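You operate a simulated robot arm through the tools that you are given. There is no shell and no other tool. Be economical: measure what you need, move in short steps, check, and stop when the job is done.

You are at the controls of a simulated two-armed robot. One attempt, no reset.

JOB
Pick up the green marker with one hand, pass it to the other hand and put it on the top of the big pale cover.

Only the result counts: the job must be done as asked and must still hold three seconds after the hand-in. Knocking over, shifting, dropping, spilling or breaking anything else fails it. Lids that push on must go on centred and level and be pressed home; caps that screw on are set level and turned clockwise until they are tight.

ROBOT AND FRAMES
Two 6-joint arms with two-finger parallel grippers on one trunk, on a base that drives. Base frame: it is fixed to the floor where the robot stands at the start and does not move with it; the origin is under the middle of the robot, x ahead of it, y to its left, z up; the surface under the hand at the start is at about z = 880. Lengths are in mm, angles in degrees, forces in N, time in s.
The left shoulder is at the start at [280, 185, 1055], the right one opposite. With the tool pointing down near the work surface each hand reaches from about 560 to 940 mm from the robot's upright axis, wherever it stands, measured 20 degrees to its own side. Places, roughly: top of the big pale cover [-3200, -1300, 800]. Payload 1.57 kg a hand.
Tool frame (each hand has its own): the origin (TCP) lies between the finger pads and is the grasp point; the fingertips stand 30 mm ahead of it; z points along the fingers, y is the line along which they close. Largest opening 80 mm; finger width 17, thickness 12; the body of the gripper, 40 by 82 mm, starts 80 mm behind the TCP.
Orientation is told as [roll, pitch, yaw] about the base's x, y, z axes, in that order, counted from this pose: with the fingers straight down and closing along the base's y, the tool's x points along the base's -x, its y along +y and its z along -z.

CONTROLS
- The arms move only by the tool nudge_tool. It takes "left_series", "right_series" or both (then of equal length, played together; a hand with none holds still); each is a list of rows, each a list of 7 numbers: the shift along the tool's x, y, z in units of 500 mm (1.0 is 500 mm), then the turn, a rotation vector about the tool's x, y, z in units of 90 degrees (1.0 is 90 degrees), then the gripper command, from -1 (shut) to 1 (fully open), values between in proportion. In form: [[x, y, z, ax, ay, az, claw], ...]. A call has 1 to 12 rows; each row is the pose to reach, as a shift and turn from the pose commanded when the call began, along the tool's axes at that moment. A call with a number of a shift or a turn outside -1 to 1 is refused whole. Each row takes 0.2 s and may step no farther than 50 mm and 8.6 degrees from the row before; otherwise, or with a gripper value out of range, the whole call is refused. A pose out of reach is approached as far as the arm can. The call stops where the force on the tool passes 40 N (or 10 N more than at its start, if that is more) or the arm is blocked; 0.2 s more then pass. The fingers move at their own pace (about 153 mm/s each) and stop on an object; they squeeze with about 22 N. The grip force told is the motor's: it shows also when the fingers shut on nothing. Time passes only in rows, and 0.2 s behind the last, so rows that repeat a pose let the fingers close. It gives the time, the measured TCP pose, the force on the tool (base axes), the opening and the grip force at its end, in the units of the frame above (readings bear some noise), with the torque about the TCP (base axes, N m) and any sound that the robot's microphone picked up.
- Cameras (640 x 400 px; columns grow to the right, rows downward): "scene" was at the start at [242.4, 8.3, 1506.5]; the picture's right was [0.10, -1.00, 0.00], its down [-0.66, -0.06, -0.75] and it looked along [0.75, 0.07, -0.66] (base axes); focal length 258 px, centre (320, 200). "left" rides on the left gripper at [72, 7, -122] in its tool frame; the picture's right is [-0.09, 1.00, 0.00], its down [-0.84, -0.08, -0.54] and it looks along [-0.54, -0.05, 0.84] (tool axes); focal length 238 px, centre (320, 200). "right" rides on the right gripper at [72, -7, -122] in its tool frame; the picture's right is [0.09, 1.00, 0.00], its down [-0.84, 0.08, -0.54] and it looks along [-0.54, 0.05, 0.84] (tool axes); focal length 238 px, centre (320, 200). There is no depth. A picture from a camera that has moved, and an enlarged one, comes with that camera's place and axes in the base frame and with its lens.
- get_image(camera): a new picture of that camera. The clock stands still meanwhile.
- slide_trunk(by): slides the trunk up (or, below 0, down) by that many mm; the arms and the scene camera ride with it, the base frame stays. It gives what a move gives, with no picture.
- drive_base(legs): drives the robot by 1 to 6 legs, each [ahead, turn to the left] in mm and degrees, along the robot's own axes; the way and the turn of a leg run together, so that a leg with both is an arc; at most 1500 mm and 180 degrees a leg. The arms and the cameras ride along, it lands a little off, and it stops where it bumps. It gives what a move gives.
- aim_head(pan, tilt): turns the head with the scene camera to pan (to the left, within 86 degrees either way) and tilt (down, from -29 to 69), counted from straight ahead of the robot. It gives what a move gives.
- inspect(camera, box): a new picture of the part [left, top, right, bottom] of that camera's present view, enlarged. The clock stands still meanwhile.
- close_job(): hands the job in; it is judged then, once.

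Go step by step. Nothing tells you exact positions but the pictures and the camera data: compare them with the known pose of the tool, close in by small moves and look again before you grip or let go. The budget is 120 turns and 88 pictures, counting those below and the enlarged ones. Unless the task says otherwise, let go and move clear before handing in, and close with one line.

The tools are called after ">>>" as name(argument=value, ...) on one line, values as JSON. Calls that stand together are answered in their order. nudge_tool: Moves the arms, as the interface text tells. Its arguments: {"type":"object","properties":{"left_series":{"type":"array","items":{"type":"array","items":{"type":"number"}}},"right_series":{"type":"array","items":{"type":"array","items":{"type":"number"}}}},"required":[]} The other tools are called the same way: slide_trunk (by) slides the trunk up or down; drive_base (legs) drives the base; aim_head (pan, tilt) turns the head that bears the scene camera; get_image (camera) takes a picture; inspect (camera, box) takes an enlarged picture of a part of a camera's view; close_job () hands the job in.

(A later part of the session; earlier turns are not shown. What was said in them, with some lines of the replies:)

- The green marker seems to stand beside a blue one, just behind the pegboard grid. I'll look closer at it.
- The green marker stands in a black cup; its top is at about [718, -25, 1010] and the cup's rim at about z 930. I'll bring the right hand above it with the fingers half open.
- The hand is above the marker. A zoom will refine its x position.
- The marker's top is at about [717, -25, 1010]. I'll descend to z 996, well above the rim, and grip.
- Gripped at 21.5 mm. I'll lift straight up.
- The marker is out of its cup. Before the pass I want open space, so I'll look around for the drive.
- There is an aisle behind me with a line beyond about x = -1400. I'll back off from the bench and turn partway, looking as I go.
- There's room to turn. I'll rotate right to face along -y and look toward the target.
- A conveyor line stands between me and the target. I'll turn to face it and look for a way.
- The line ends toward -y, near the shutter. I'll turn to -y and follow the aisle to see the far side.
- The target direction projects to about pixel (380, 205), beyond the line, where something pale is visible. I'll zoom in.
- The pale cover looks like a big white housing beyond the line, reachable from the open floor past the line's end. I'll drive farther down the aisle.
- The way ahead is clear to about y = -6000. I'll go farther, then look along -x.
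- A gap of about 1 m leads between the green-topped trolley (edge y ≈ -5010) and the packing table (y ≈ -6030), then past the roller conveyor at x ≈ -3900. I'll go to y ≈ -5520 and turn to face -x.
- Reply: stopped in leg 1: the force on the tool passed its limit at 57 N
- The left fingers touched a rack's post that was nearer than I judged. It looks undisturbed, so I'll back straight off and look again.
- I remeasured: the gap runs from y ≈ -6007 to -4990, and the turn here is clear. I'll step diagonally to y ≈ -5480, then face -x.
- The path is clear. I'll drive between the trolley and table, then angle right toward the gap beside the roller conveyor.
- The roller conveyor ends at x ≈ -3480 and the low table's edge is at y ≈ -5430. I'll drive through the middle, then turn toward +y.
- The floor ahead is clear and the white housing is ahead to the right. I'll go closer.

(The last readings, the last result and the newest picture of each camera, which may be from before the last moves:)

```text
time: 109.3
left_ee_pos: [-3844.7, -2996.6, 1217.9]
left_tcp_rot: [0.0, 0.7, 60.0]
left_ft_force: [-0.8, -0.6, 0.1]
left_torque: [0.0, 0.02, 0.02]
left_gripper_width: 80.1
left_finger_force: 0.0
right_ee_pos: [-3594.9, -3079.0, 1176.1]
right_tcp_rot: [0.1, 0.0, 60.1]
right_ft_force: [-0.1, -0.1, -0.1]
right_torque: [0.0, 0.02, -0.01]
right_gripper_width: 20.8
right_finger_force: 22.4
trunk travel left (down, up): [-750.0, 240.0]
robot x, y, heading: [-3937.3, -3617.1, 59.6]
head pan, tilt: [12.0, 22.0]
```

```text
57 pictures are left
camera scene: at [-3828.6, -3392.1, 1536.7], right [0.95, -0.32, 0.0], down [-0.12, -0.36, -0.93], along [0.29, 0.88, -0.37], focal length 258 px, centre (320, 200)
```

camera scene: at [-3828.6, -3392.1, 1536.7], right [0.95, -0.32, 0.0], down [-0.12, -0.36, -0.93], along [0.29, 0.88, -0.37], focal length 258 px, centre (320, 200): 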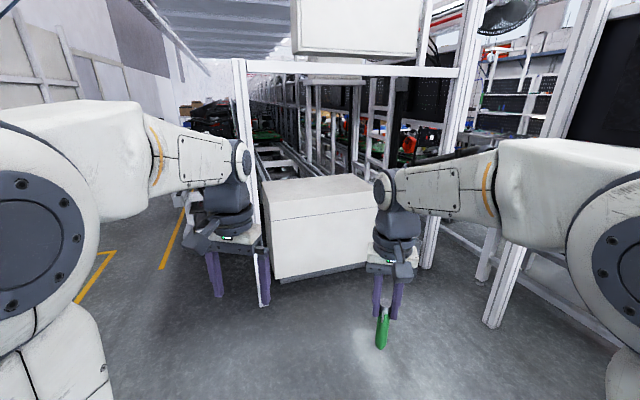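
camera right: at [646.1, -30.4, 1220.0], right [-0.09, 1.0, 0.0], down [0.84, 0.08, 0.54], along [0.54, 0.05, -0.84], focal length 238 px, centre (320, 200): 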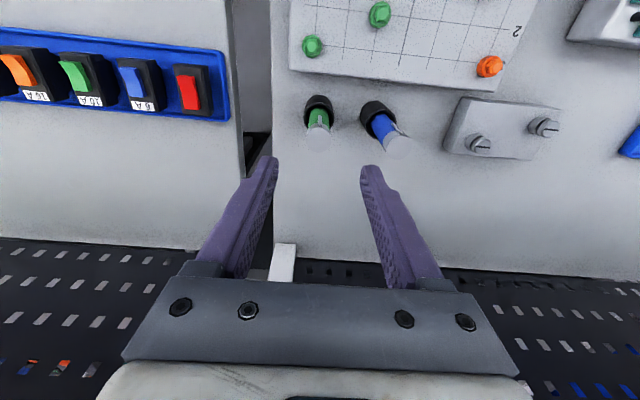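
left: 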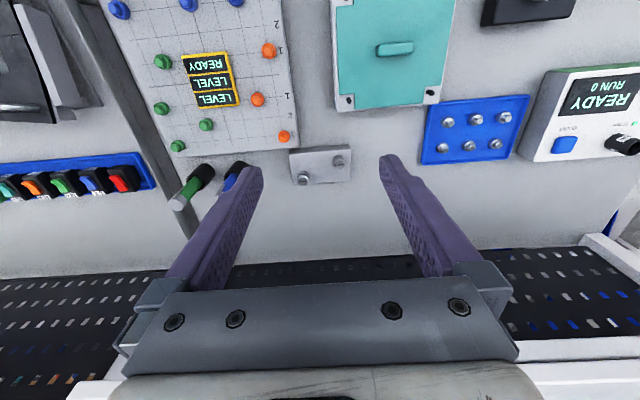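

The white housing with a pale top stands under a white frame, its front at about y ≈ -1780. I'll approach it part-way.

>>> drive_base(legs=[[1000, 0]])

>>> aim_head(pan=10, tilt=30)

>>> get_image(camera="scene")

```text
time: 114.5
left_ee_pos: [-3331.6, -2125.0, 1217.7]
left_tcp_rot: [0.0, 0.7, 60.0]
left_ft_force: [-0.9, 0.5, -0.2]
left_torque: [-0.01, 0.02, -0.02]
left_gripper_width: 80.0
left_finger_force: 0.0
right_ee_pos: [-3081.3, -2207.1, 1175.1]
right_tcp_rot: [0.0, 0.0, 60.0]
right_ft_force: [0.3, -0.3, 0.2]
right_torque: [0.01, 0.01, -0.01]
right_gripper_width: 21.0
right_finger_force: 21.5
trunk travel left (down, up): [-750.0, 240.0]
robot x, y, heading: [-3424.7, -2748.7, 59.5]
head pan, tilt: [12.0, 22.0]
```

```text
time: 115.2
left_ee_pos: [-3330.5, -2124.5, 1218.7]
left_tcp_rot: [-0.1, 0.6, 60.0]
left_ft_force: [-0.3, 0.0, -0.1]
left_torque: [0.01, 0.03, 0.03]
left_gripper_width: 80.0
left_finger_force: 0.1
right_ee_pos: [-3081.7, -2207.5, 1176.6]
right_tcp_rot: [-0.1, -0.1, 60.0]
right_ft_force: [-0.1, -0.8, 0.2]
right_torque: [-0.03, 0.0, 0.0]
right_gripper_width: 21.2
right_finger_force: 21.8
trunk travel left (down, up): [-750.0, 240.0]
robot x, y, heading: [-3425.3, -2747.2, 59.3]
head pan, tilt: [10.0, 30.0]
```

```text
56 pictures are left
camera scene: at [-3314.1, -2523.3, 1524.0], right [0.94, -0.35, 0.0], down [-0.17, -0.47, -0.87], along [0.3, 0.81, -0.5], focal length 258 px, centre (320, 200)
```

scene: 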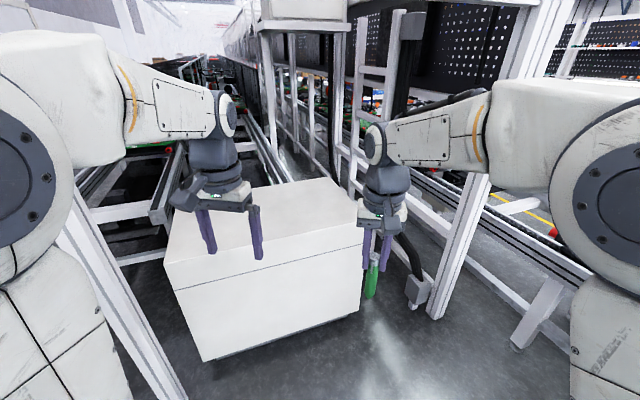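

I need the housing's shape precisely, so I'll zoom in on it.

>>> inspect(camera="scene", box=[140, 150, 420, 380])

>>> get_image(camera="left")

```text
1.74 times, centred on (280, 265) of scene
camera zoom: at [-3314.1, -2523.3, 1524.0], right [0.94, -0.35, 0.0], down [-0.17, -0.47, -0.87], along [0.3, 0.81, -0.5], focal length 448 px, centre (390, 87)
```

zoom: 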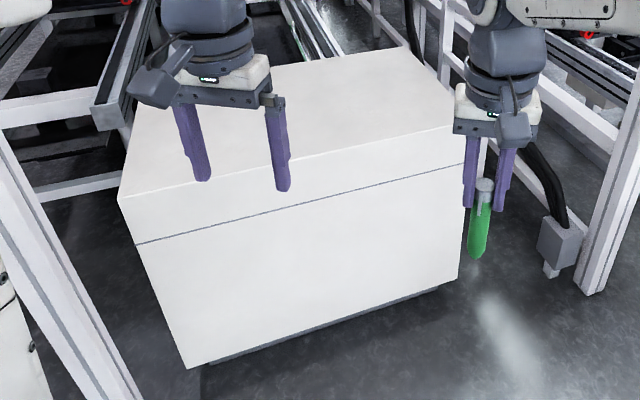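

```text
54 pictures are left
camera left: at [-3372.7, -2182.1, 1341.6], right [-0.82, 0.58, 0.0], down [0.49, 0.69, 0.53], along [0.31, 0.43, -0.85], focal length 238 px, centre (320, 200)
```

left: 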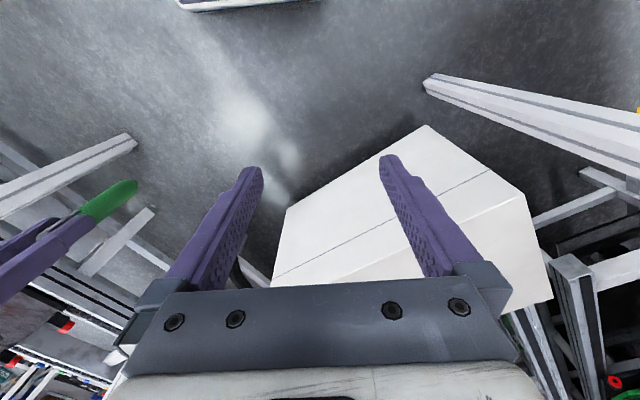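

The cover's top spans about x -3640…-2755, y -1600…-1040 at z ≈ 780. There is free space here for the pass: I'll pitch the right hand so its fingers point ahead and the marker lies horizontally, then the left hand can take it from above.

>>> nudge_tool(right_series=[[-0.0109, 0, 0, 0, -0.0909, 0, -1], [-0.0218, 0, 0, 0, -0.1818, 0, -1], [-0.0327, 0, 0, 0, -0.2727, 0, -1], [-0.0436, 0, 0, 0, -0.3636, 0, -1], [-0.0545, 0, 0, 0, -0.4545, 0, -1], [-0.0655, 0, 0, 0, -0.5455, 0, -1], [-0.0764, 0, 0, 0, -0.6364, 0, -1], [-0.0873, 0, 0, 0, -0.7273, 0, -1], [-0.0982, 0, 0, 0, -0.8182, 0, -1], [-0.1091, 0, 0, 0, -0.9091, 0, -1], [-0.12, 0, 0, 0, -1, 0, -1]])

>>> aim_head(pan=0, tilt=40)

>>> get_image(camera="scene")

```text
time: 117.6
left_ee_pos: [-3331.5, -2124.2, 1218.1]
left_tcp_rot: [0.0, 0.6, 60.1]
left_ft_force: [0.6, -0.2, -0.3]
left_torque: [0.03, -0.03, -0.02]
left_gripper_width: 80.1
left_finger_force: 0.1
right_ee_pos: [-3052.1, -2156.2, 1174.8]
right_tcp_rot: [145.2, -89.9, -85.1]
right_ft_force: [0.1, -1.0, -1.1]
right_torque: [-0.04, 0.01, -0.01]
right_gripper_width: 21.0
right_finger_force: 22.2
trunk travel left (down, up): [-750.0, 240.0]
robot x, y, heading: [-3425.3, -2747.1, 59.5]
head pan, tilt: [10.0, 30.0]
```

```text
time: 118.3
left_ee_pos: [-3331.0, -2124.7, 1218.0]
left_tcp_rot: [0.0, 0.7, 60.0]
left_ft_force: [1.1, -0.1, -1.2]
left_torque: [-0.01, 0.0, 0.0]
left_gripper_width: 80.0
left_finger_force: 0.0
right_ee_pos: [-3050.8, -2155.2, 1176.0]
right_tcp_rot: [-20.7, -89.9, 80.8]
right_ft_force: [0.3, -0.2, 0.3]
right_torque: [-0.04, 0.02, 0.02]
right_gripper_width: 21.3
right_finger_force: 21.8
trunk travel left (down, up): [-750.0, 240.0]
robot x, y, heading: [-3424.2, -2748.9, 59.4]
head pan, tilt: [0.0, 40.0]
```

```text
53 pictures are left
camera scene: at [-3302.7, -2534.7, 1508.6], right [0.86, -0.51, 0.0], down [-0.33, -0.55, -0.77], along [0.39, 0.66, -0.64], focal length 258 px, centre (320, 200)
```

scene: 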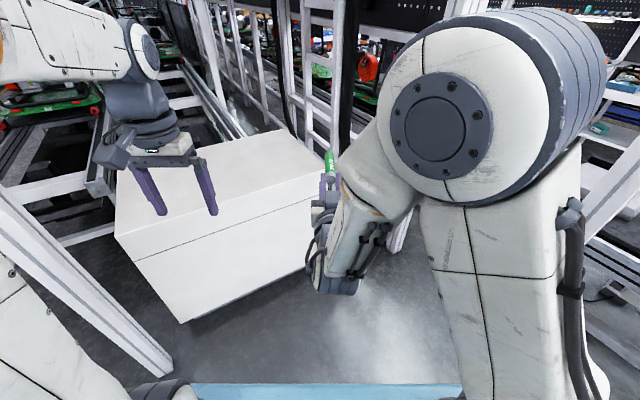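

The marker now points ahead, horizontal. I'll check it closely.

>>> inspect(camera="scene", box=[280, 130, 400, 205])

>>> get_image(camera="right")

```text
5.33 times, centred on (340, 168) of scene
camera zoom: at [-3302.7, -2534.7, 1508.6], right [0.86, -0.51, 0.0], down [-0.33, -0.55, -0.77], along [0.39, 0.66, -0.64], focal length 1375 px, centre (213, 373)
```

zoom: 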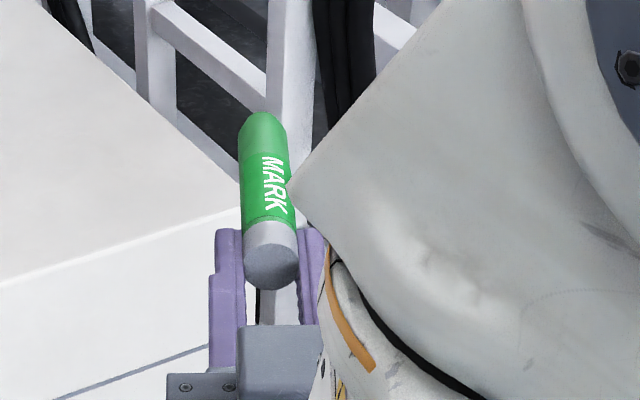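

```text
51 pictures are left
camera right: at [-3107.6, -2265.2, 1103.1], right [-0.86, 0.5, -0.09], down [-0.34, -0.43, 0.84], along [0.38, 0.75, 0.54], focal length 238 px, centre (320, 200)
```

right: 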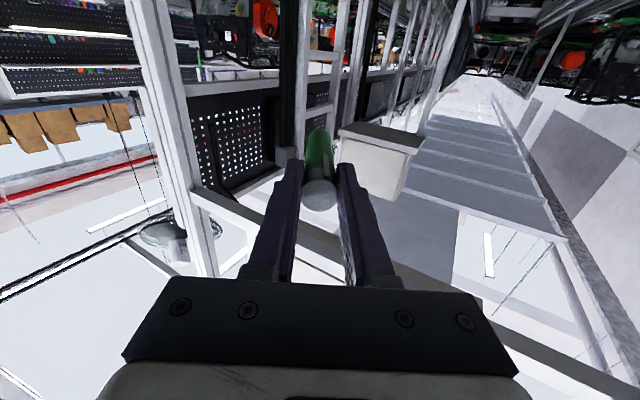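

The pass position is a bit close to the right elbow, so I'll extend the right hand 80 mm forward and 60 mm left. I'll also roll it 45° so the clip won't point straight down when the marker is laid.

>>> nudge_tool(right_series=[[0, 0.02, 0.0267, 0, 0, -0.0833, -1], [0, 0.04, 0.0533, 0, 0, -0.1667, -1], [0, 0.06, 0.08, 0, 0, -0.25, -1], [0, 0.08, 0.1067, 0, 0, -0.3333, -1], [0, 0.1, 0.1333, 0, 0, -0.4167, -1], [0, 0.12, 0.16, 0, 0, -0.5, -1]])

>>> get_image(camera="scene")

```text
time: 119.8
left_ee_pos: [-3331.4, -2123.6, 1218.0]
left_tcp_rot: [0.0, 0.5, 59.9]
left_ft_force: [0.2, 0.3, 0.6]
left_torque: [0.01, -0.01, 0.01]
left_gripper_width: 79.8
left_finger_force: 0.1
right_ee_pos: [-3063.0, -2055.7, 1175.1]
right_tcp_rot: [-90.0, -44.8, 149.9]
right_ft_force: [-0.9, 0.4, -0.3]
right_torque: [-0.05, 0.01, -0.03]
right_gripper_width: 21.0
right_finger_force: 22.3
trunk travel left (down, up): [-750.0, 240.0]
robot x, y, heading: [-3425.3, -2742.3, 59.3]
head pan, tilt: [0.0, 40.0]
```

```text
50 pictures are left
camera scene: at [-3302.7, -2534.8, 1508.6], right [0.86, -0.51, 0.0], down [-0.33, -0.55, -0.77], along [0.39, 0.66, -0.64], focal length 258 px, centre (320, 200)
```

scene: 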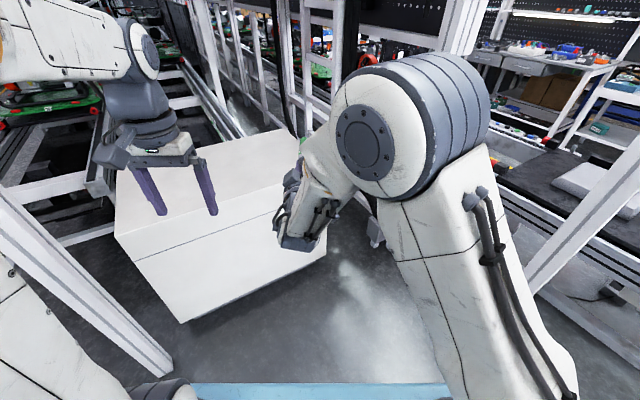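

The elbow is now further away from the pass point. I'll bring the left hand forward first, then right, to hover above the marker's free end.

>>> nudge_tool(left_series=[[-0.086, 0, -0.014, 0, -0.0078, 0, 1], [-0.172, 0, -0.028, 0, -0.0078, 0, 1], [-0.258, 0, -0.042, 0, -0.0078, 0, 1], [-0.344, 0, -0.056, 0, -0.0078, 0, 1], [-0.43, 0, -0.07, 0, -0.0078, 0, 1], [-0.516, 0, -0.084, 0, -0.0078, 0, 1], [-0.516, -0.08, -0.084, 0, -0.0078, 0, 1], [-0.516, -0.16, -0.084, 0, -0.0078, 0, 1], [-0.516, -0.24, -0.084, 0, -0.0078, 0, 1], [-0.516, -0.32, -0.084, 0, -0.0078, 0, 1], [-0.516, -0.397, -0.084, 0, -0.0078, 0, 1]])

>>> get_image(camera="left")

>>> get_image(camera="scene")

```text
time: 122.2
left_ee_pos: [-3066.2, -2029.8, 1236.2]
left_tcp_rot: [0.0, -0.1, 60.0]
left_ft_force: [0.1, 0.2, 0.6]
left_torque: [0.04, -0.02, 0.0]
left_gripper_width: 79.7
left_finger_force: 0.0
left hand out of reach, approached as far as the arm can: row 6, 7, 8, 9, 10, 11
right_ee_pos: [-3064.6, -2057.3, 1176.2]
right_tcp_rot: [-90.1, -45.0, 149.9]
right_ft_force: [0.4, -0.2, 0.0]
right_torque: [-0.01, 0.04, 0.02]
right_gripper_width: 21.1
right_finger_force: 22.6
trunk travel left (down, up): [-750.0, 240.0]
robot x, y, heading: [-3426.4, -2748.8, 59.8]
head pan, tilt: [0.0, 40.0]
```

```text
49 pictures are left
camera left: at [-3108.0, -2089.8, 1358.4], right [-0.82, 0.58, 0.0], down [0.48, 0.68, 0.54], along [0.31, 0.44, -0.84], focal length 238 px, centre (320, 200)
```

left: 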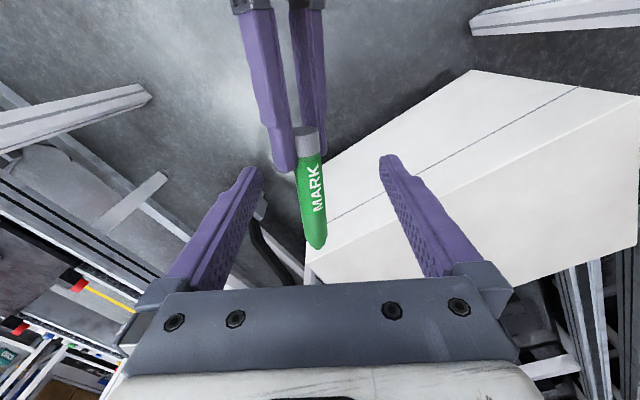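

```text
48 pictures are left
camera scene: at [-3303.2, -2535.9, 1509.0], right [0.86, -0.51, 0.0], down [-0.33, -0.55, -0.77], along [0.39, 0.66, -0.64], focal length 258 px, centre (320, 200)
```

scene: 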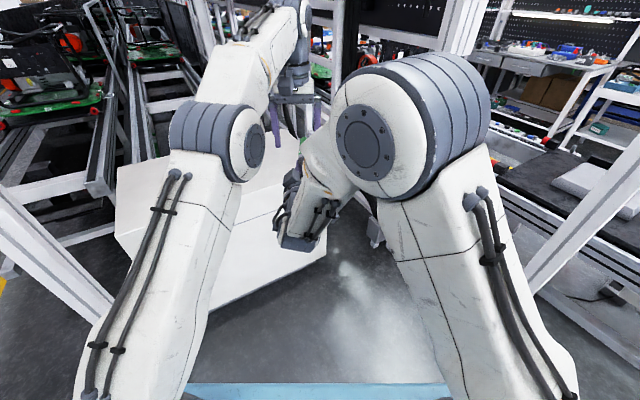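

The left arm is at its reach limit, so I'll draw the right hand (with the marker) back 70 mm to bring the marker's free end under the left hand.

>>> nudge_tool(right_series=[[0, 0, -0.035, 0, 0, 0, -1], [0, 0, -0.07, 0, 0, 0, -1], [0, 0, -0.105, 0, 0, 0, -1], [0, 0, -0.14, 0, 0, 0, -1]])

>>> get_image(camera="left")

>>> get_image(camera="scene")

```text
time: 123.2
left_ee_pos: [-3064.9, -2029.2, 1234.6]
left_tcp_rot: [0.0, -0.1, 60.0]
left_ft_force: [0.4, 0.0, 0.3]
left_torque: [-0.01, 0.0, 0.02]
left_gripper_width: 79.8
left_finger_force: 0.1
right_ee_pos: [-3100.6, -2118.9, 1175.8]
right_tcp_rot: [-89.9, -45.0, 149.9]
right_ft_force: [-0.5, 1.1, -0.5]
right_torque: [0.01, 0.02, 0.01]
right_gripper_width: 21.2
right_finger_force: 22.0
trunk travel left (down, up): [-750.0, 240.0]
robot x, y, heading: [-3426.6, -2745.8, 59.4]
head pan, tilt: [0.0, 40.0]
```

```text
47 pictures are left
camera left: at [-3107.5, -2088.2, 1356.9], right [-0.82, 0.58, 0.0], down [0.49, 0.69, 0.54], along [0.31, 0.44, -0.84], focal length 238 px, centre (320, 200)
```

left: 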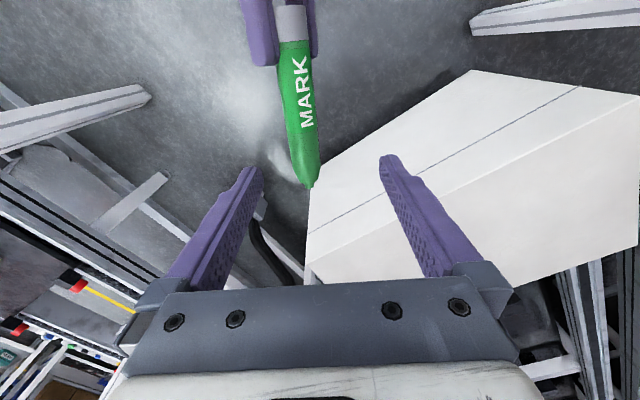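

```text
46 pictures are left
camera scene: at [-3302.6, -2534.7, 1508.6], right [0.86, -0.51, 0.0], down [-0.33, -0.55, -0.77], along [0.39, 0.66, -0.64], focal length 258 px, centre (320, 200)
```

scene: 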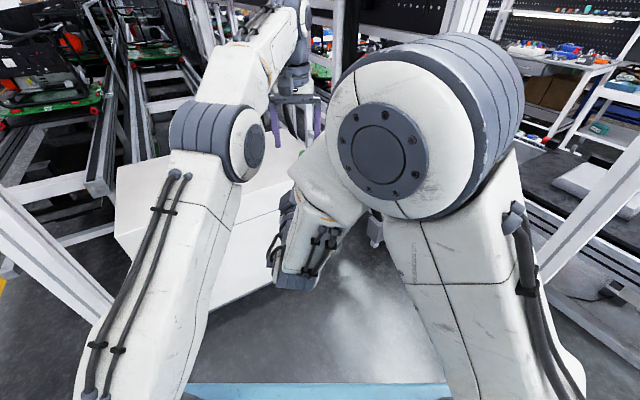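

The marker's tip is about 122 mm ahead of the right TCP. I'll align the left hand above the pass point, first at this height.

>>> nudge_tool(left_series=[[0.03, -0.0125, 0, 0, 0, 0, 1], [0.0607, -0.025, 0, 0, 0, 0, 1]])

```text
time: 123.8
left_ee_pos: [-3070.1, -2061.6, 1234.6]
left_tcp_rot: [0.1, 0.0, 60.0]
left_ft_force: [0.2, 0.1, 0.3]
left_torque: [-0.04, -0.04, 0.02]
left_gripper_width: 79.8
left_finger_force: 0.1
right_ee_pos: [-3099.7, -2118.1, 1175.6]
right_tcp_rot: [-89.9, -45.0, 149.9]
right_ft_force: [-0.5, -0.2, 0.0]
right_torque: [-0.03, 0.01, 0.01]
right_gripper_width: 21.1
right_finger_force: 22.3
trunk travel left (down, up): [-750.0, 240.0]
robot x, y, heading: [-3426.9, -2743.0, 59.5]
head pan, tilt: [0.0, 40.0]
```

Aligned. I'll descend so the marker sits near the left fingertips, then look before closing.

>>> nudge_tool(left_series=[[0, 0, 0.026, 0, 0, 0, 1], [0, 0, 0.052, 0, 0, 0, 1], [0, 0, 0.077, 0, 0, 0, 1]])

>>> get_image(camera="left")

```text
time: 124.5
left_ee_pos: [-3071.1, -2061.8, 1196.2]
left_tcp_rot: [0.0, -0.1, 60.0]
left_ft_force: [-0.2, 0.3, 0.2]
left_torque: [-0.02, -0.04, 0.01]
left_gripper_width: 79.8
left_finger_force: 0.0
right_ee_pos: [-3099.4, -2118.4, 1174.7]
right_tcp_rot: [-89.9, -45.0, 149.9]
right_ft_force: [-0.4, -0.5, -0.6]
right_torque: [-0.02, 0.0, 0.01]
right_gripper_width: 21.0
right_finger_force: 22.5
trunk travel left (down, up): [-750.0, 240.0]
robot x, y, heading: [-3425.1, -2742.7, 59.5]
head pan, tilt: [0.0, 40.0]
```

```text
45 pictures are left
camera left: at [-3112.9, -2120.8, 1318.8], right [-0.82, 0.58, 0.0], down [0.49, 0.69, 0.54], along [0.31, 0.44, -0.84], focal length 238 px, centre (320, 200)
```

left: 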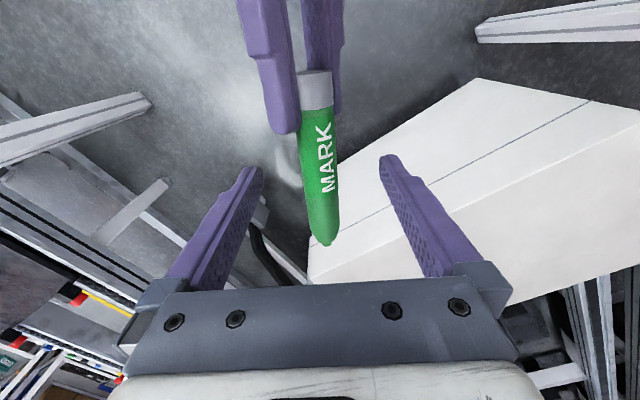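

The marker lies between the left fingers, centred and clear of the right fingertips. I'll close the left hand.

>>> nudge_tool(left_series=[[0, 0, 0, 0, 0, 0, 0], [0, 0, 0, 0, 0, 0, -0.3], [0, 0, 0, 0, 0, 0, -1], [0, 0, 0, 0, 0, 0, -1], [0, 0, 0, 0, 0, 0, -1]])

>>> get_image(camera="left")

```text
time: 125.8
left_ee_pos: [-3072.2, -2062.2, 1197.3]
left_tcp_rot: [-0.1, 0.0, 59.9]
left_ft_force: [1.1, -0.6, 0.5]
left_torque: [0.04, -0.08, 0.22]
left_gripper_width: 21.2
left_finger_force: 21.6
right_ee_pos: [-3099.5, -2117.8, 1175.4]
right_tcp_rot: [-89.9, -45.0, 149.9]
right_ft_force: [-1.3, 1.2, -0.1]
right_torque: [-0.07, 0.04, -0.12]
right_gripper_width: 21.2
right_finger_force: 21.7
trunk travel left (down, up): [-750.0, 240.0]
robot x, y, heading: [-3426.5, -2750.2, 59.4]
head pan, tilt: [0.0, 40.0]
```

```text
44 pictures are left
camera left: at [-3112.9, -2120.7, 1319.0], right [-0.82, 0.58, 0.0], down [0.49, 0.69, 0.54], along [0.31, 0.44, -0.84], focal length 238 px, centre (320, 200)
```

left: 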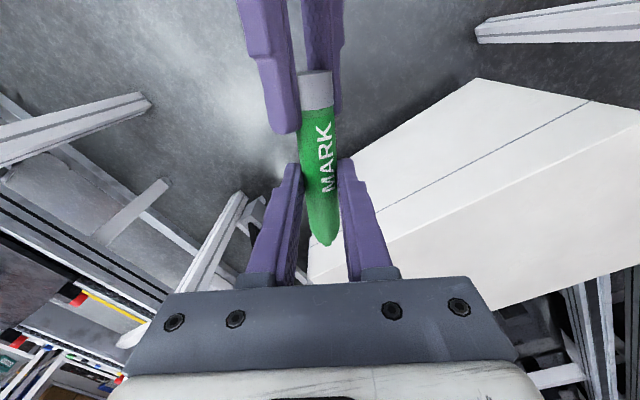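

Both hands hold it. Now the right hand opens and backs straight away.

>>> nudge_tool(right_series=[[0, 0, 0, 0, 0, 0, -0.2], [0, 0, 0, 0, 0, 0, 0.4], [0, 0, 0, 0, 0, 0, 0.4], [0, 0, -0.04, 0, 0, 0, 0.4], [0, 0, -0.1, 0, 0, 0, 0.4], [0, 0, -0.16, 0, 0, 0, 0.4]])

>>> get_image(camera="left")

>>> get_image(camera="scene")

```text
time: 127.2
left_ee_pos: [-3072.0, -2061.4, 1196.5]
left_tcp_rot: [-0.1, 0.0, 60.0]
left_ft_force: [0.2, 0.0, -0.9]
left_torque: [-0.02, -0.01, 0.03]
left_gripper_width: 21.3
left_finger_force: 22.1
right_ee_pos: [-3140.4, -2185.0, 1176.1]
right_tcp_rot: [-90.0, -45.0, 150.0]
right_ft_force: [-0.8, -0.4, 0.2]
right_torque: [-0.01, 0.0, 0.01]
right_gripper_width: 55.8
right_finger_force: 0.0
trunk travel left (down, up): [-750.0, 240.0]
robot x, y, heading: [-3426.4, -2747.4, 59.4]
head pan, tilt: [0.0, 40.0]
```

```text
43 pictures are left
camera left: at [-3112.9, -2120.6, 1319.0], right [-0.82, 0.58, 0.0], down [0.49, 0.69, 0.54], along [0.31, 0.44, -0.84], focal length 238 px, centre (320, 200)
```

left: 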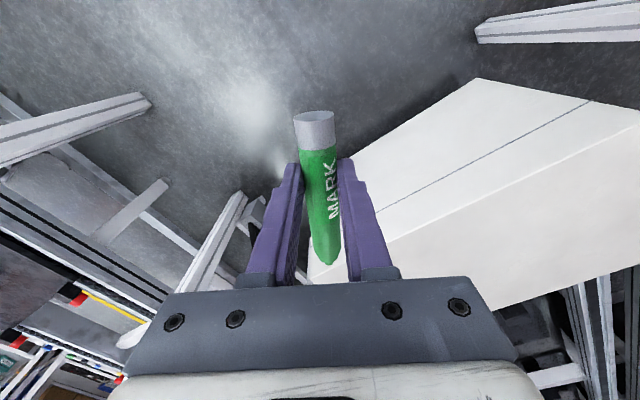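

```text
42 pictures are left
camera scene: at [-3302.5, -2534.7, 1508.6], right [0.86, -0.51, 0.0], down [-0.33, -0.55, -0.77], along [0.39, 0.66, -0.64], focal length 258 px, centre (320, 200)
```

scene: 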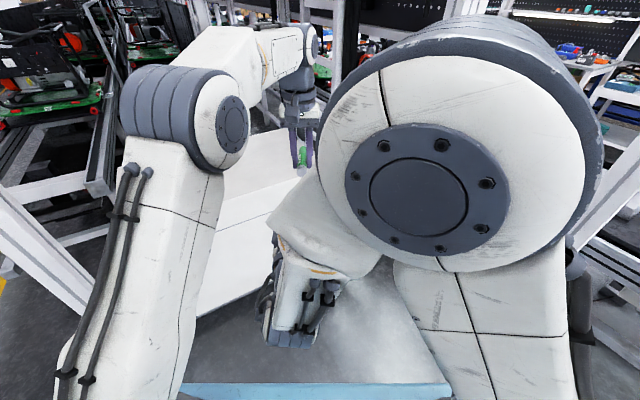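

The right hand is clear, but the marker seems to have tilted in the left grip. I'll look from the right hand's camera.

>>> get_image(camera="right")

>>> inspect(camera="left", box=[240, 90, 400, 290])

```text
41 pictures are left
camera right: at [-3154.5, -2319.3, 1128.6], right [-0.55, 0.32, -0.77], down [-0.83, -0.15, 0.54], along [0.06, 0.94, 0.35], focal length 238 px, centre (320, 200)
```

right: 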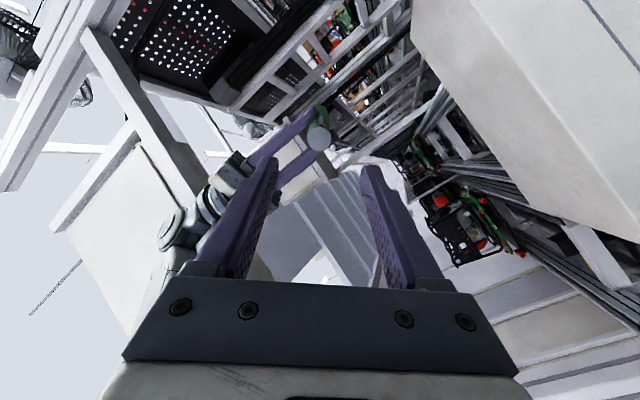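

```text
2.00 times, centred on (320, 190) of left
camera zoom: at [-3112.9, -2120.6, 1319.0], right [-0.82, 0.58, 0.0], down [0.49, 0.69, 0.54], along [0.31, 0.44, -0.84], focal length 477 px, centre (320, 220)
```

zoom: 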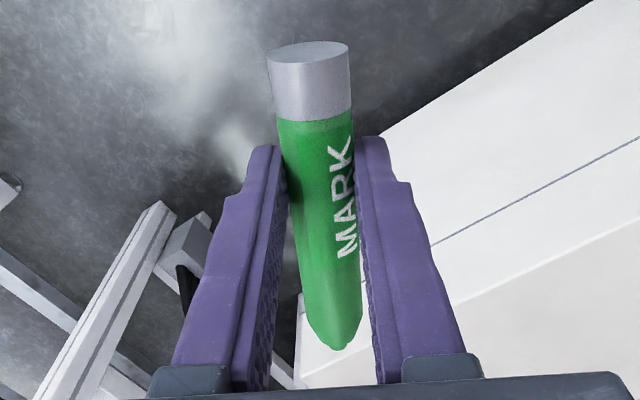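

I'll zoom the right camera to measure the marker's pose in the left grip.

>>> inspect(camera="right", box=[230, 90, 358, 170])

>>> inspect(camera="scene", box=[256, 90, 352, 210])

```text
5.00 times, centred on (294, 130) of right
camera zoom: at [-3154.5, -2319.3, 1128.6], right [-0.55, 0.32, -0.77], down [-0.83, -0.15, 0.54], along [0.06, 0.94, 0.35], focal length 1192 px, centre (450, 550)
```

zoom: 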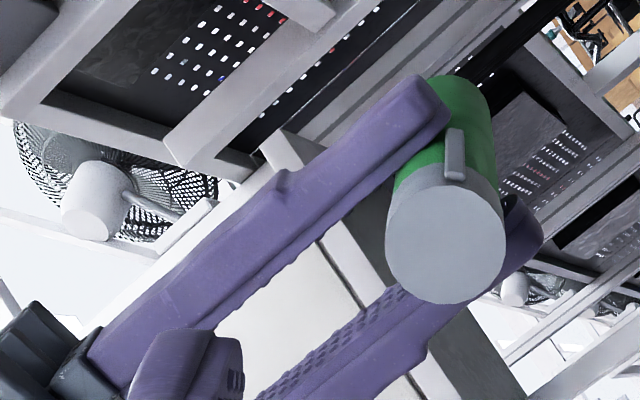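

```text
3.33 times, centred on (304, 150) of scene
camera zoom: at [-3302.5, -2534.7, 1508.6], right [0.86, -0.51, 0.0], down [-0.33, -0.55, -0.77], along [0.39, 0.66, -0.64], focal length 860 px, centre (373, 367)
```

zoom: 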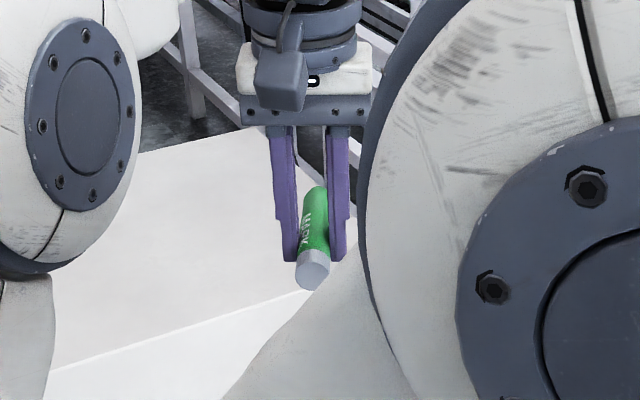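

The marker is nearly level in the left grip, about 20 mm below the left TCP, with the clip pointing right and down. I'll move the hands apart and then drive up to the cover.

>>> nudge_tool(left_series=[[0.035, 0.03, 0, 0, 0, 0, -1], [0.07, 0.06, 0, 0, 0, 0, -1], [0.105, 0.09, 0, 0, 0, 0, -1], [0.14, 0.12, 0, 0, 0, 0, -1]], right_series=[[0.0707, -0.0707, 0, 0, 0, 0, 0.4], [0.1414, -0.1414, 0, 0, 0, 0, 0.4], [0.2121, -0.2121, 0, 0, 0, 0, 0.4], [0.2828, -0.2828, 0, 0, 0, 0, 0.4]])

>>> drive_base(legs=[[400, 2]])

>>> get_image(camera="scene")

```text
time: 128.2
left_ee_pos: [-3159.3, -2090.8, 1196.0]
left_tcp_rot: [0.0, 0.0, 59.9]
left_ft_force: [-0.2, 0.1, -0.6]
left_torque: [-0.03, -0.02, 0.01]
left_gripper_width: 21.2
left_finger_force: 21.9
right_ee_pos: [-2970.8, -2164.2, 1207.4]
right_tcp_rot: [-89.8, -45.0, 149.9]
right_ft_force: [1.3, -1.0, 0.2]
right_torque: [0.01, 0.02, 0.0]
right_gripper_width: 56.0
right_finger_force: 0.1
right hand out of reach, approached as far as the arm can: row 1, 2, 3, 4
trunk travel left (down, up): [-750.0, 240.0]
robot x, y, heading: [-3423.1, -2744.9, 59.6]
head pan, tilt: [0.0, 40.0]
```

```text
time: 130.7
left_ee_pos: [-2982.0, -1734.0, 1196.9]
left_tcp_rot: [0.1, -0.1, 61.9]
left_ft_force: [0.4, -0.2, 0.7]
left_torque: [-0.01, -0.02, 0.01]
left_gripper_width: 21.1
left_finger_force: 22.1
right_ee_pos: [-2793.5, -1801.3, 1208.3]
right_tcp_rot: [-89.9, -45.0, 151.7]
right_ft_force: [0.1, 0.5, 0.9]
right_torque: [-0.04, 0.01, 0.02]
right_gripper_width: 56.0
right_finger_force: 0.1
trunk travel left (down, up): [-750.0, 240.0]
robot x, y, heading: [-3225.1, -2394.0, 61.3]
head pan, tilt: [0.0, 40.0]
```

```text
37 pictures are left
camera scene: at [-3112.1, -2181.6, 1508.6], right [0.88, -0.48, 0.0], down [-0.31, -0.56, -0.77], along [0.37, 0.67, -0.64], focal length 258 px, centre (320, 200)
```

scene: 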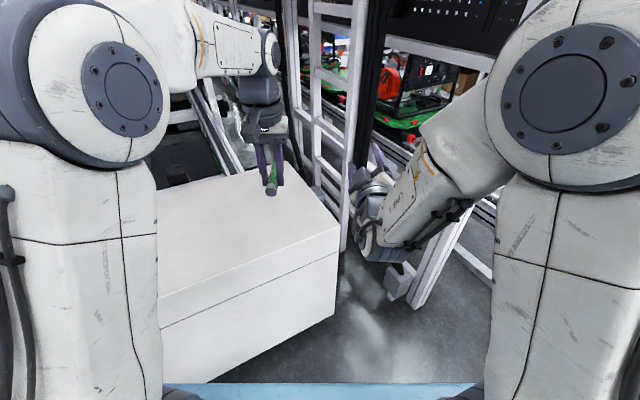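

There's room. I'll turn to face the cover squarely, then creep forward.

>>> drive_base(legs=[[0, 28.7], [260, 0]])

>>> get_image(camera="scene")

>>> get_image(camera="left")

```text
time: 133.9
left_ee_pos: [-3328.2, -1430.4, 1196.8]
left_tcp_rot: [0.0, -0.1, 90.4]
left_ft_force: [0.1, 0.2, 0.2]
left_torque: [0.02, 0.0, -0.01]
left_gripper_width: 21.0
left_finger_force: 22.2
right_ee_pos: [-3131.3, -1399.5, 1208.7]
right_tcp_rot: [-89.9, -45.0, -179.7]
right_ft_force: [0.9, -0.3, -0.4]
right_torque: [0.0, 0.01, 0.0]
right_gripper_width: 56.0
right_finger_force: 0.0
trunk travel left (down, up): [-750.0, 240.0]
robot x, y, heading: [-3226.8, -2128.1, 90.1]
head pan, tilt: [0.0, 40.0]
```

```text
36 pictures are left
camera scene: at [-3229.0, -1885.5, 1508.6], right [1.0, 0.0, 0.0], down [0.0, -0.64, -0.77], along [0.0, 0.77, -0.64], focal length 258 px, centre (320, 200)
```

scene: 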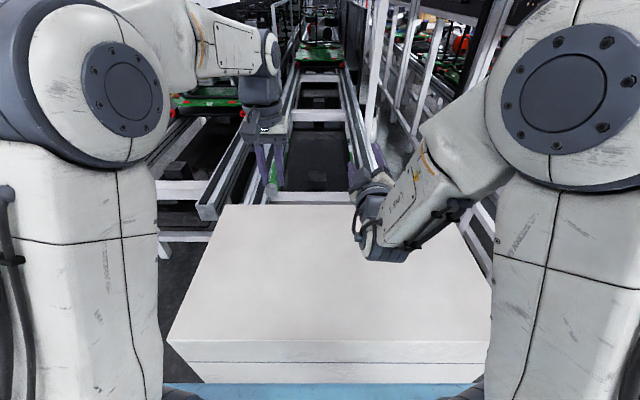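

```text
35 pictures are left
camera left: at [-3335.2, -1503.4, 1319.1], right [-1.0, 0.08, 0.0], down [0.07, 0.84, 0.54], along [0.05, 0.54, -0.84], focal length 238 px, centre (320, 200)
```

left: 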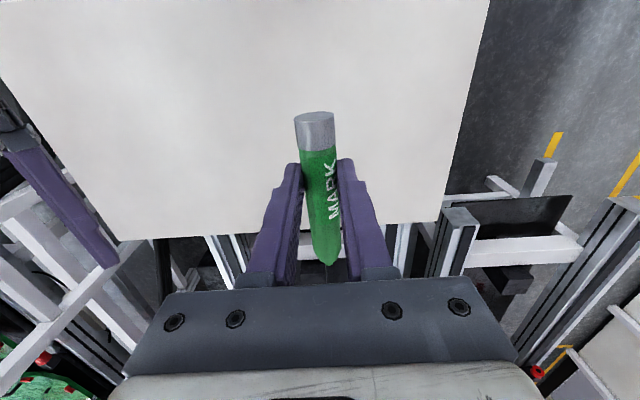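

All of the marker lies over the cover, whose top I put at z ≈ 785–800. I'll lower the left hand to z ≈ 880 and look.

>>> nudge_tool(left_series=[[0, 0, 0.08, 0, 0, 0, -1], [0, 0, 0.16, 0, 0, 0, -1], [0, 0, 0.24, 0, 0, 0, -1], [0, 0, 0.32, 0, 0, 0, -1], [0, 0, 0.4, 0, 0, 0, -1], [0, 0, 0.48, 0, 0, 0, -1], [0, 0, 0.56, 0, 0, 0, -1], [0, 0, 0.63, 0, 0, 0, -1]])

>>> get_image(camera="left")

>>> get_image(camera="scene")

```text
time: 135.8
left_ee_pos: [-3327.4, -1429.6, 881.9]
left_tcp_rot: [0.0, -0.1, 90.4]
left_ft_force: [-0.4, -0.4, -0.2]
left_torque: [0.02, -0.02, -0.01]
left_gripper_width: 21.0
left_finger_force: 21.8
right_ee_pos: [-3131.4, -1399.1, 1209.8]
right_tcp_rot: [-89.9, -44.9, -179.7]
right_ft_force: [0.3, -0.9, -0.2]
right_torque: [0.02, 0.01, 0.01]
right_gripper_width: 56.3
right_finger_force: 0.0
trunk travel left (down, up): [-750.0, 240.0]
robot x, y, heading: [-3227.3, -2134.0, 90.0]
head pan, tilt: [0.0, 40.0]
```

```text
34 pictures are left
camera left: at [-3333.4, -1502.2, 1004.1], right [-1.0, 0.08, 0.0], down [0.07, 0.84, 0.54], along [0.05, 0.54, -0.84], focal length 238 px, centre (320, 200)
```

left: 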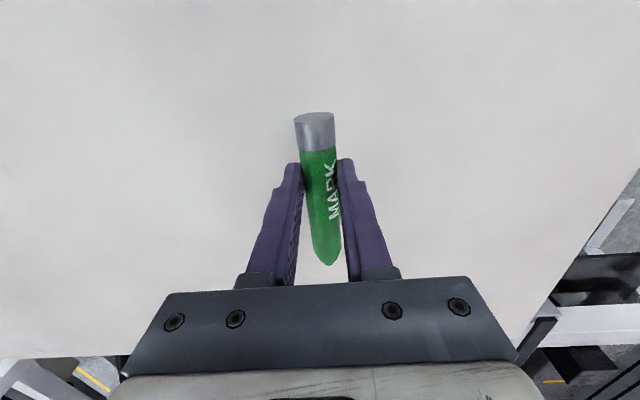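

```text
33 pictures are left
camera scene: at [-3229.0, -1885.2, 1508.6], right [1.0, 0.0, 0.0], down [0.0, -0.64, -0.77], along [0.0, 0.77, -0.64], focal length 258 px, centre (320, 200)
```

scene: 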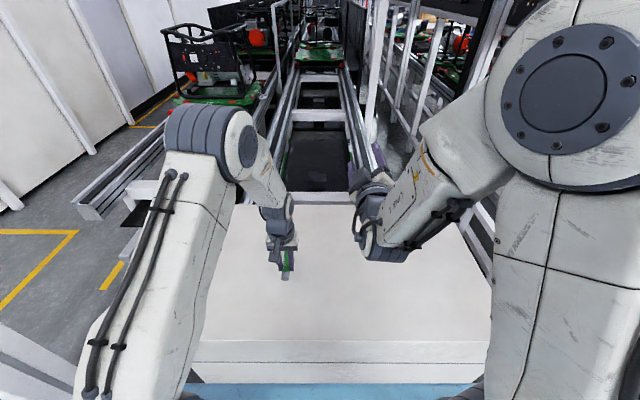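

Two views agree on the top at z ≈ 805, so contact should come at TCP z ≈ 836. I'll lower to about 846, then creep.

>>> nudge_tool(left_series=[[0, 0, 0.03, 0, 0, 0, -1], [0, 0, 0.054, 0, 0, 0, -1], [0, 0, 0.07, 0, 0, 0, -1], [0, 0, 0.072, 0, 0, 0, -1]])

>>> inspect(camera="left", box=[240, 90, 400, 290])

>>> inspect(camera="scene", box=[250, 230, 330, 280])

```text
time: 136.8
left_ee_pos: [-3327.9, -1430.7, 847.5]
left_tcp_rot: [0.0, 0.0, 90.4]
left_ft_force: [-0.3, 0.5, 0.6]
left_torque: [0.01, 0.01, 0.0]
left_gripper_width: 21.2
left_finger_force: 22.3
right_ee_pos: [-3131.5, -1398.9, 1208.4]
right_tcp_rot: [-89.9, -45.1, -179.7]
right_ft_force: [-0.7, -0.2, -0.6]
right_torque: [0.0, -0.03, 0.02]
right_gripper_width: 55.9
right_finger_force: 0.0
trunk travel left (down, up): [-750.0, 240.0]
robot x, y, heading: [-3231.5, -2131.6, 90.0]
head pan, tilt: [0.0, 40.0]
```

```text
2.00 times, centred on (320, 190) of left
camera zoom: at [-3335.0, -1502.5, 968.5], right [-1.0, 0.08, 0.0], down [0.07, 0.84, 0.54], along [0.05, 0.54, -0.84], focal length 477 px, centre (320, 220)
```

zoom: 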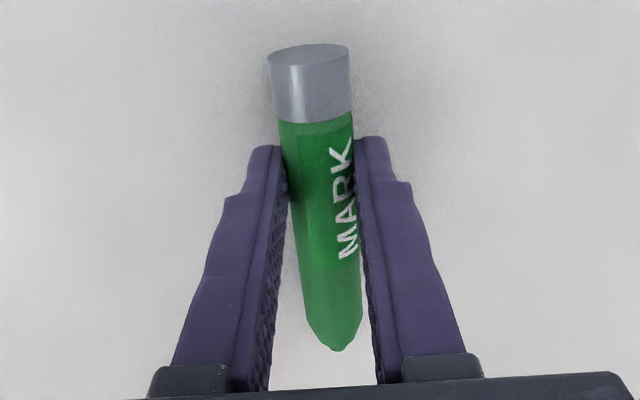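

```text
8.00 times, centred on (290, 255) of scene
camera zoom: at [-3229.0, -1885.0, 1508.6], right [1.0, 0.0, 0.0], down [0.0, -0.64, -0.77], along [0.0, 0.77, -0.64], focal length 2063 px, centre (560, -240)
```

zoom: 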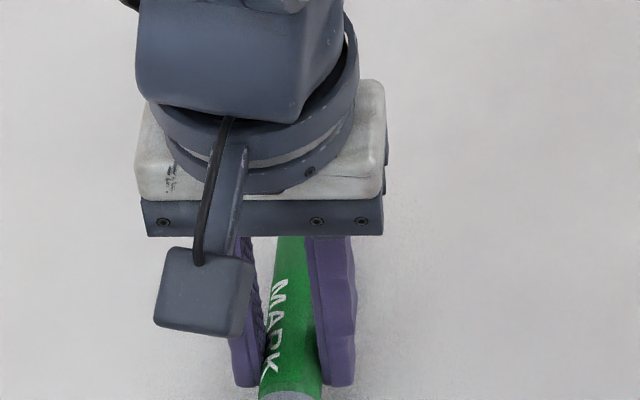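

Soft shadows show the cover is near. I'll creep down 2 mm at a time.

>>> nudge_tool(left_series=[[0, 0, 0.004, 0, 0, 0, -1], [0, 0, 0.008, 0, 0, 0, -1], [0, 0, 0.012, 0, 0, 0, -1], [0, 0, 0.016, 0, 0, 0, -1]])

```text
time: 137.8
left_ee_pos: [-3328.8, -1429.5, 837.3]
left_tcp_rot: [0.0, 0.1, 90.4]
left_ft_force: [0.3, 0.3, -0.6]
left_torque: [-0.01, 0.02, -0.01]
left_gripper_width: 21.1
left_finger_force: 21.9
right_ee_pos: [-3131.2, -1399.5, 1207.5]
right_tcp_rot: [-90.0, -45.0, -179.7]
right_ft_force: [-0.4, -0.3, -0.4]
right_torque: [-0.03, 0.0, 0.03]
right_gripper_width: 55.8
right_finger_force: 0.0
trunk travel left (down, up): [-750.0, 240.0]
robot x, y, heading: [-3229.0, -2130.7, 90.2]
head pan, tilt: [0.0, 40.0]
```

>>> nudge_tool(left_series=[[0, 0, 0.004, 0, 0, 0, -1], [0, 0, 0.008, 0, 0, 0, -1], [0, 0, 0.01, 0, 0, 0, -1]])

```text
time: 138.6
left_ee_pos: [-3329.5, -1429.9, 833.2]
left_tcp_rot: [-0.1, -0.1, 90.4]
left_ft_force: [-0.6, 0.9, -0.4]
left_torque: [0.0, -0.02, 0.0]
left_gripper_width: 21.0
left_finger_force: 21.7
right_ee_pos: [-3131.0, -1398.5, 1209.7]
right_tcp_rot: [-89.9, -45.0, -179.6]
right_ft_force: [-0.7, -0.1, -0.5]
right_torque: [0.0, 0.02, 0.04]
right_gripper_width: 56.2
right_finger_force: 0.1
trunk travel left (down, up): [-750.0, 240.0]
robot x, y, heading: [-3225.9, -2132.1, 89.9]
head pan, tilt: [0.0, 40.0]
```

No contact yet at TCP z 833, so I'll keep creeping.

>>> nudge_tool(left_series=[[0, 0, 0.003, 0, 0, 0, -1], [0, 0, 0.006, 0, 0, 0, -1], [0, 0, 0.009, 0, 0, 0, -1]])

>>> inspect(camera="left", box=[240, 90, 400, 290])

```text
time: 139.3
left_ee_pos: [-3328.9, -1431.0, 829.3]
left_tcp_rot: [0.0, -0.2, 90.5]
left_ft_force: [1.0, -2.8, 11.1]
left_torque: [-0.13, 0.0, 0.0]
left_gripper_width: 21.0
left_finger_force: 22.0
right_ee_pos: [-3131.9, -1399.0, 1208.7]
right_tcp_rot: [-89.9, -45.0, -179.6]
right_ft_force: [-0.6, 0.3, -0.5]
right_torque: [0.02, -0.01, -0.01]
right_gripper_width: 55.9
right_finger_force: 0.0
trunk travel left (down, up): [-750.0, 240.0]
robot x, y, heading: [-3226.0, -2129.3, 90.1]
head pan, tilt: [0.0, 40.0]
```

```text
2.00 times, centred on (320, 190) of left
camera zoom: at [-3335.0, -1503.4, 952.1], right [-1.0, 0.08, 0.0], down [0.07, 0.84, 0.54], along [0.05, 0.54, -0.84], focal length 477 px, centre (320, 220)
```

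zoom: 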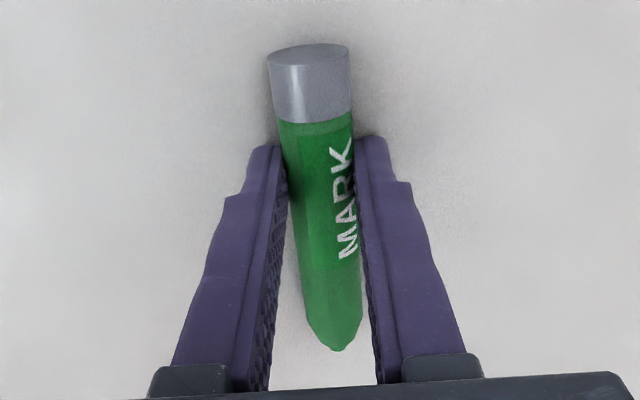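

Contact at 11 N: the marker rests on the cover. I'll ease up 1 mm, open slowly, and look before lifting away.

>>> nudge_tool(left_series=[[0, 0, -0.001, 0, 0, 0, -1], [0, 0, -0.002, 0, 0, 0, -0.47], [0, 0, -0.002, 0, 0, 0, -0.42], [0, 0, -0.002, 0, 0, 0, -0.35], [0, 0, -0.002, 0, 0, 0, -0.2], [0, 0, -0.002, 0, 0, 0, 0], [0, 0, -0.002, 0, 0, 0, 0.1]])

>>> inspect(camera="left", box=[240, 90, 400, 290])

```text
time: 140.9
left_ee_pos: [-3328.6, -1432.1, 830.5]
left_tcp_rot: [0.0, 0.1, 90.5]
left_ft_force: [-3.6, -0.3, 9.9]
left_torque: [-0.1, 0.03, 0.01]
left_gripper_width: 37.8
left_finger_force: 0.1
right_ee_pos: [-3131.8, -1399.5, 1209.5]
right_tcp_rot: [-89.9, -45.0, -179.8]
right_ft_force: [-0.8, -0.4, -0.6]
right_torque: [-0.01, 0.02, -0.03]
right_gripper_width: 56.3
right_finger_force: 0.1
trunk travel left (down, up): [-750.0, 240.0]
robot x, y, heading: [-3230.7, -2129.6, 90.1]
head pan, tilt: [0.0, 40.0]
```

```text
2.00 times, centred on (320, 190) of left
camera zoom: at [-3335.4, -1503.7, 952.2], right [-1.0, 0.08, 0.0], down [0.07, 0.84, 0.54], along [0.05, 0.54, -0.84], focal length 477 px, centre (320, 220)
```

zoom: 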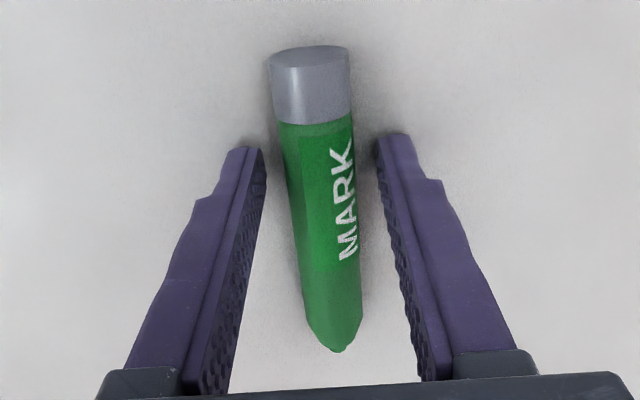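

The marker lies still on the cover between the open fingers. I'll lift the hand straight away and check.

>>> nudge_tool(left_series=[[0, 0, -0.01, 0, 0, 0, 0.1], [0, 0, -0.04, 0, 0, 0, 0.1], [0, 0, -0.1, 0, 0, 0, 0.1], [0, 0, -0.19, 0, 0, 0, 0.1], [0, 0, -0.28, 0, 0, 0, 0.1], [0, 0, -0.37, 0, 0, 0, 0.1], [0, 0, -0.37, 0, 0, 0, 0.1], [0, 0, -0.37, 0, 0, 0, 0.1], [0, 0, -0.37, 0, 0, 0, 0.1], [0, 0, -0.37, 0, 0, 0, 0.1]])

>>> get_image(camera="left")

>>> get_image(camera="scene")

```text
time: 143.2
left_ee_pos: [-3327.9, -1429.2, 1017.6]
left_tcp_rot: [0.0, 0.0, 90.4]
left_ft_force: [0.7, -0.1, -0.4]
left_torque: [0.0, -0.01, 0.01]
left_gripper_width: 44.0
left_finger_force: 0.0
right_ee_pos: [-3131.1, -1398.0, 1209.0]
right_tcp_rot: [-89.9, -45.0, -179.7]
right_ft_force: [-0.3, 0.7, -0.5]
right_torque: [0.02, -0.02, 0.0]
right_gripper_width: 56.0
right_finger_force: 0.0
trunk travel left (down, up): [-750.0, 240.0]
robot x, y, heading: [-3227.9, -2130.3, 89.9]
head pan, tilt: [0.0, 40.0]
```

```text
28 pictures are left
camera left: at [-3334.4, -1501.8, 1139.3], right [-1.0, 0.08, 0.0], down [0.07, 0.84, 0.54], along [0.05, 0.54, -0.84], focal length 238 px, centre (320, 200)
```

left: 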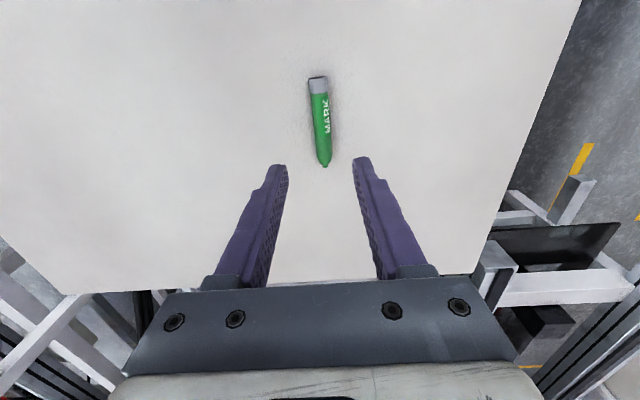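

```text
27 pictures are left
camera scene: at [-3229.0, -1885.1, 1508.6], right [1.0, 0.0, 0.0], down [0.0, -0.64, -0.77], along [0.0, 0.77, -0.64], focal length 258 px, centre (320, 200)
```

scene: 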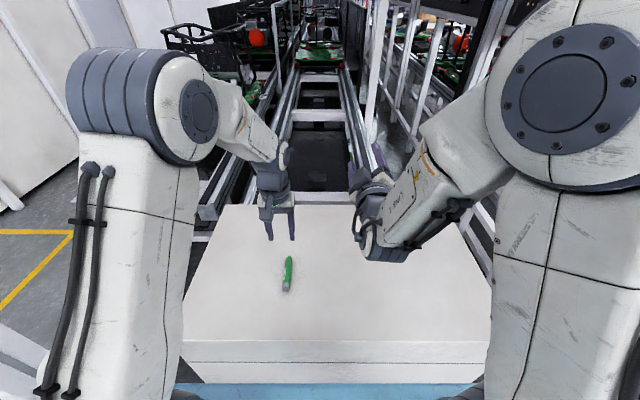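

The marker lies at rest on the cover, well inside its edges, and both hands are clear. I'm handing in.

>>> close_job()

```text
The job is handed in.
```

The green marker was picked up with the right hand, passed to the left and laid at rest on top of the big pale cover; on the way the left fingers bumped a rack's post (57 N), and it looked unmoved afterwards.
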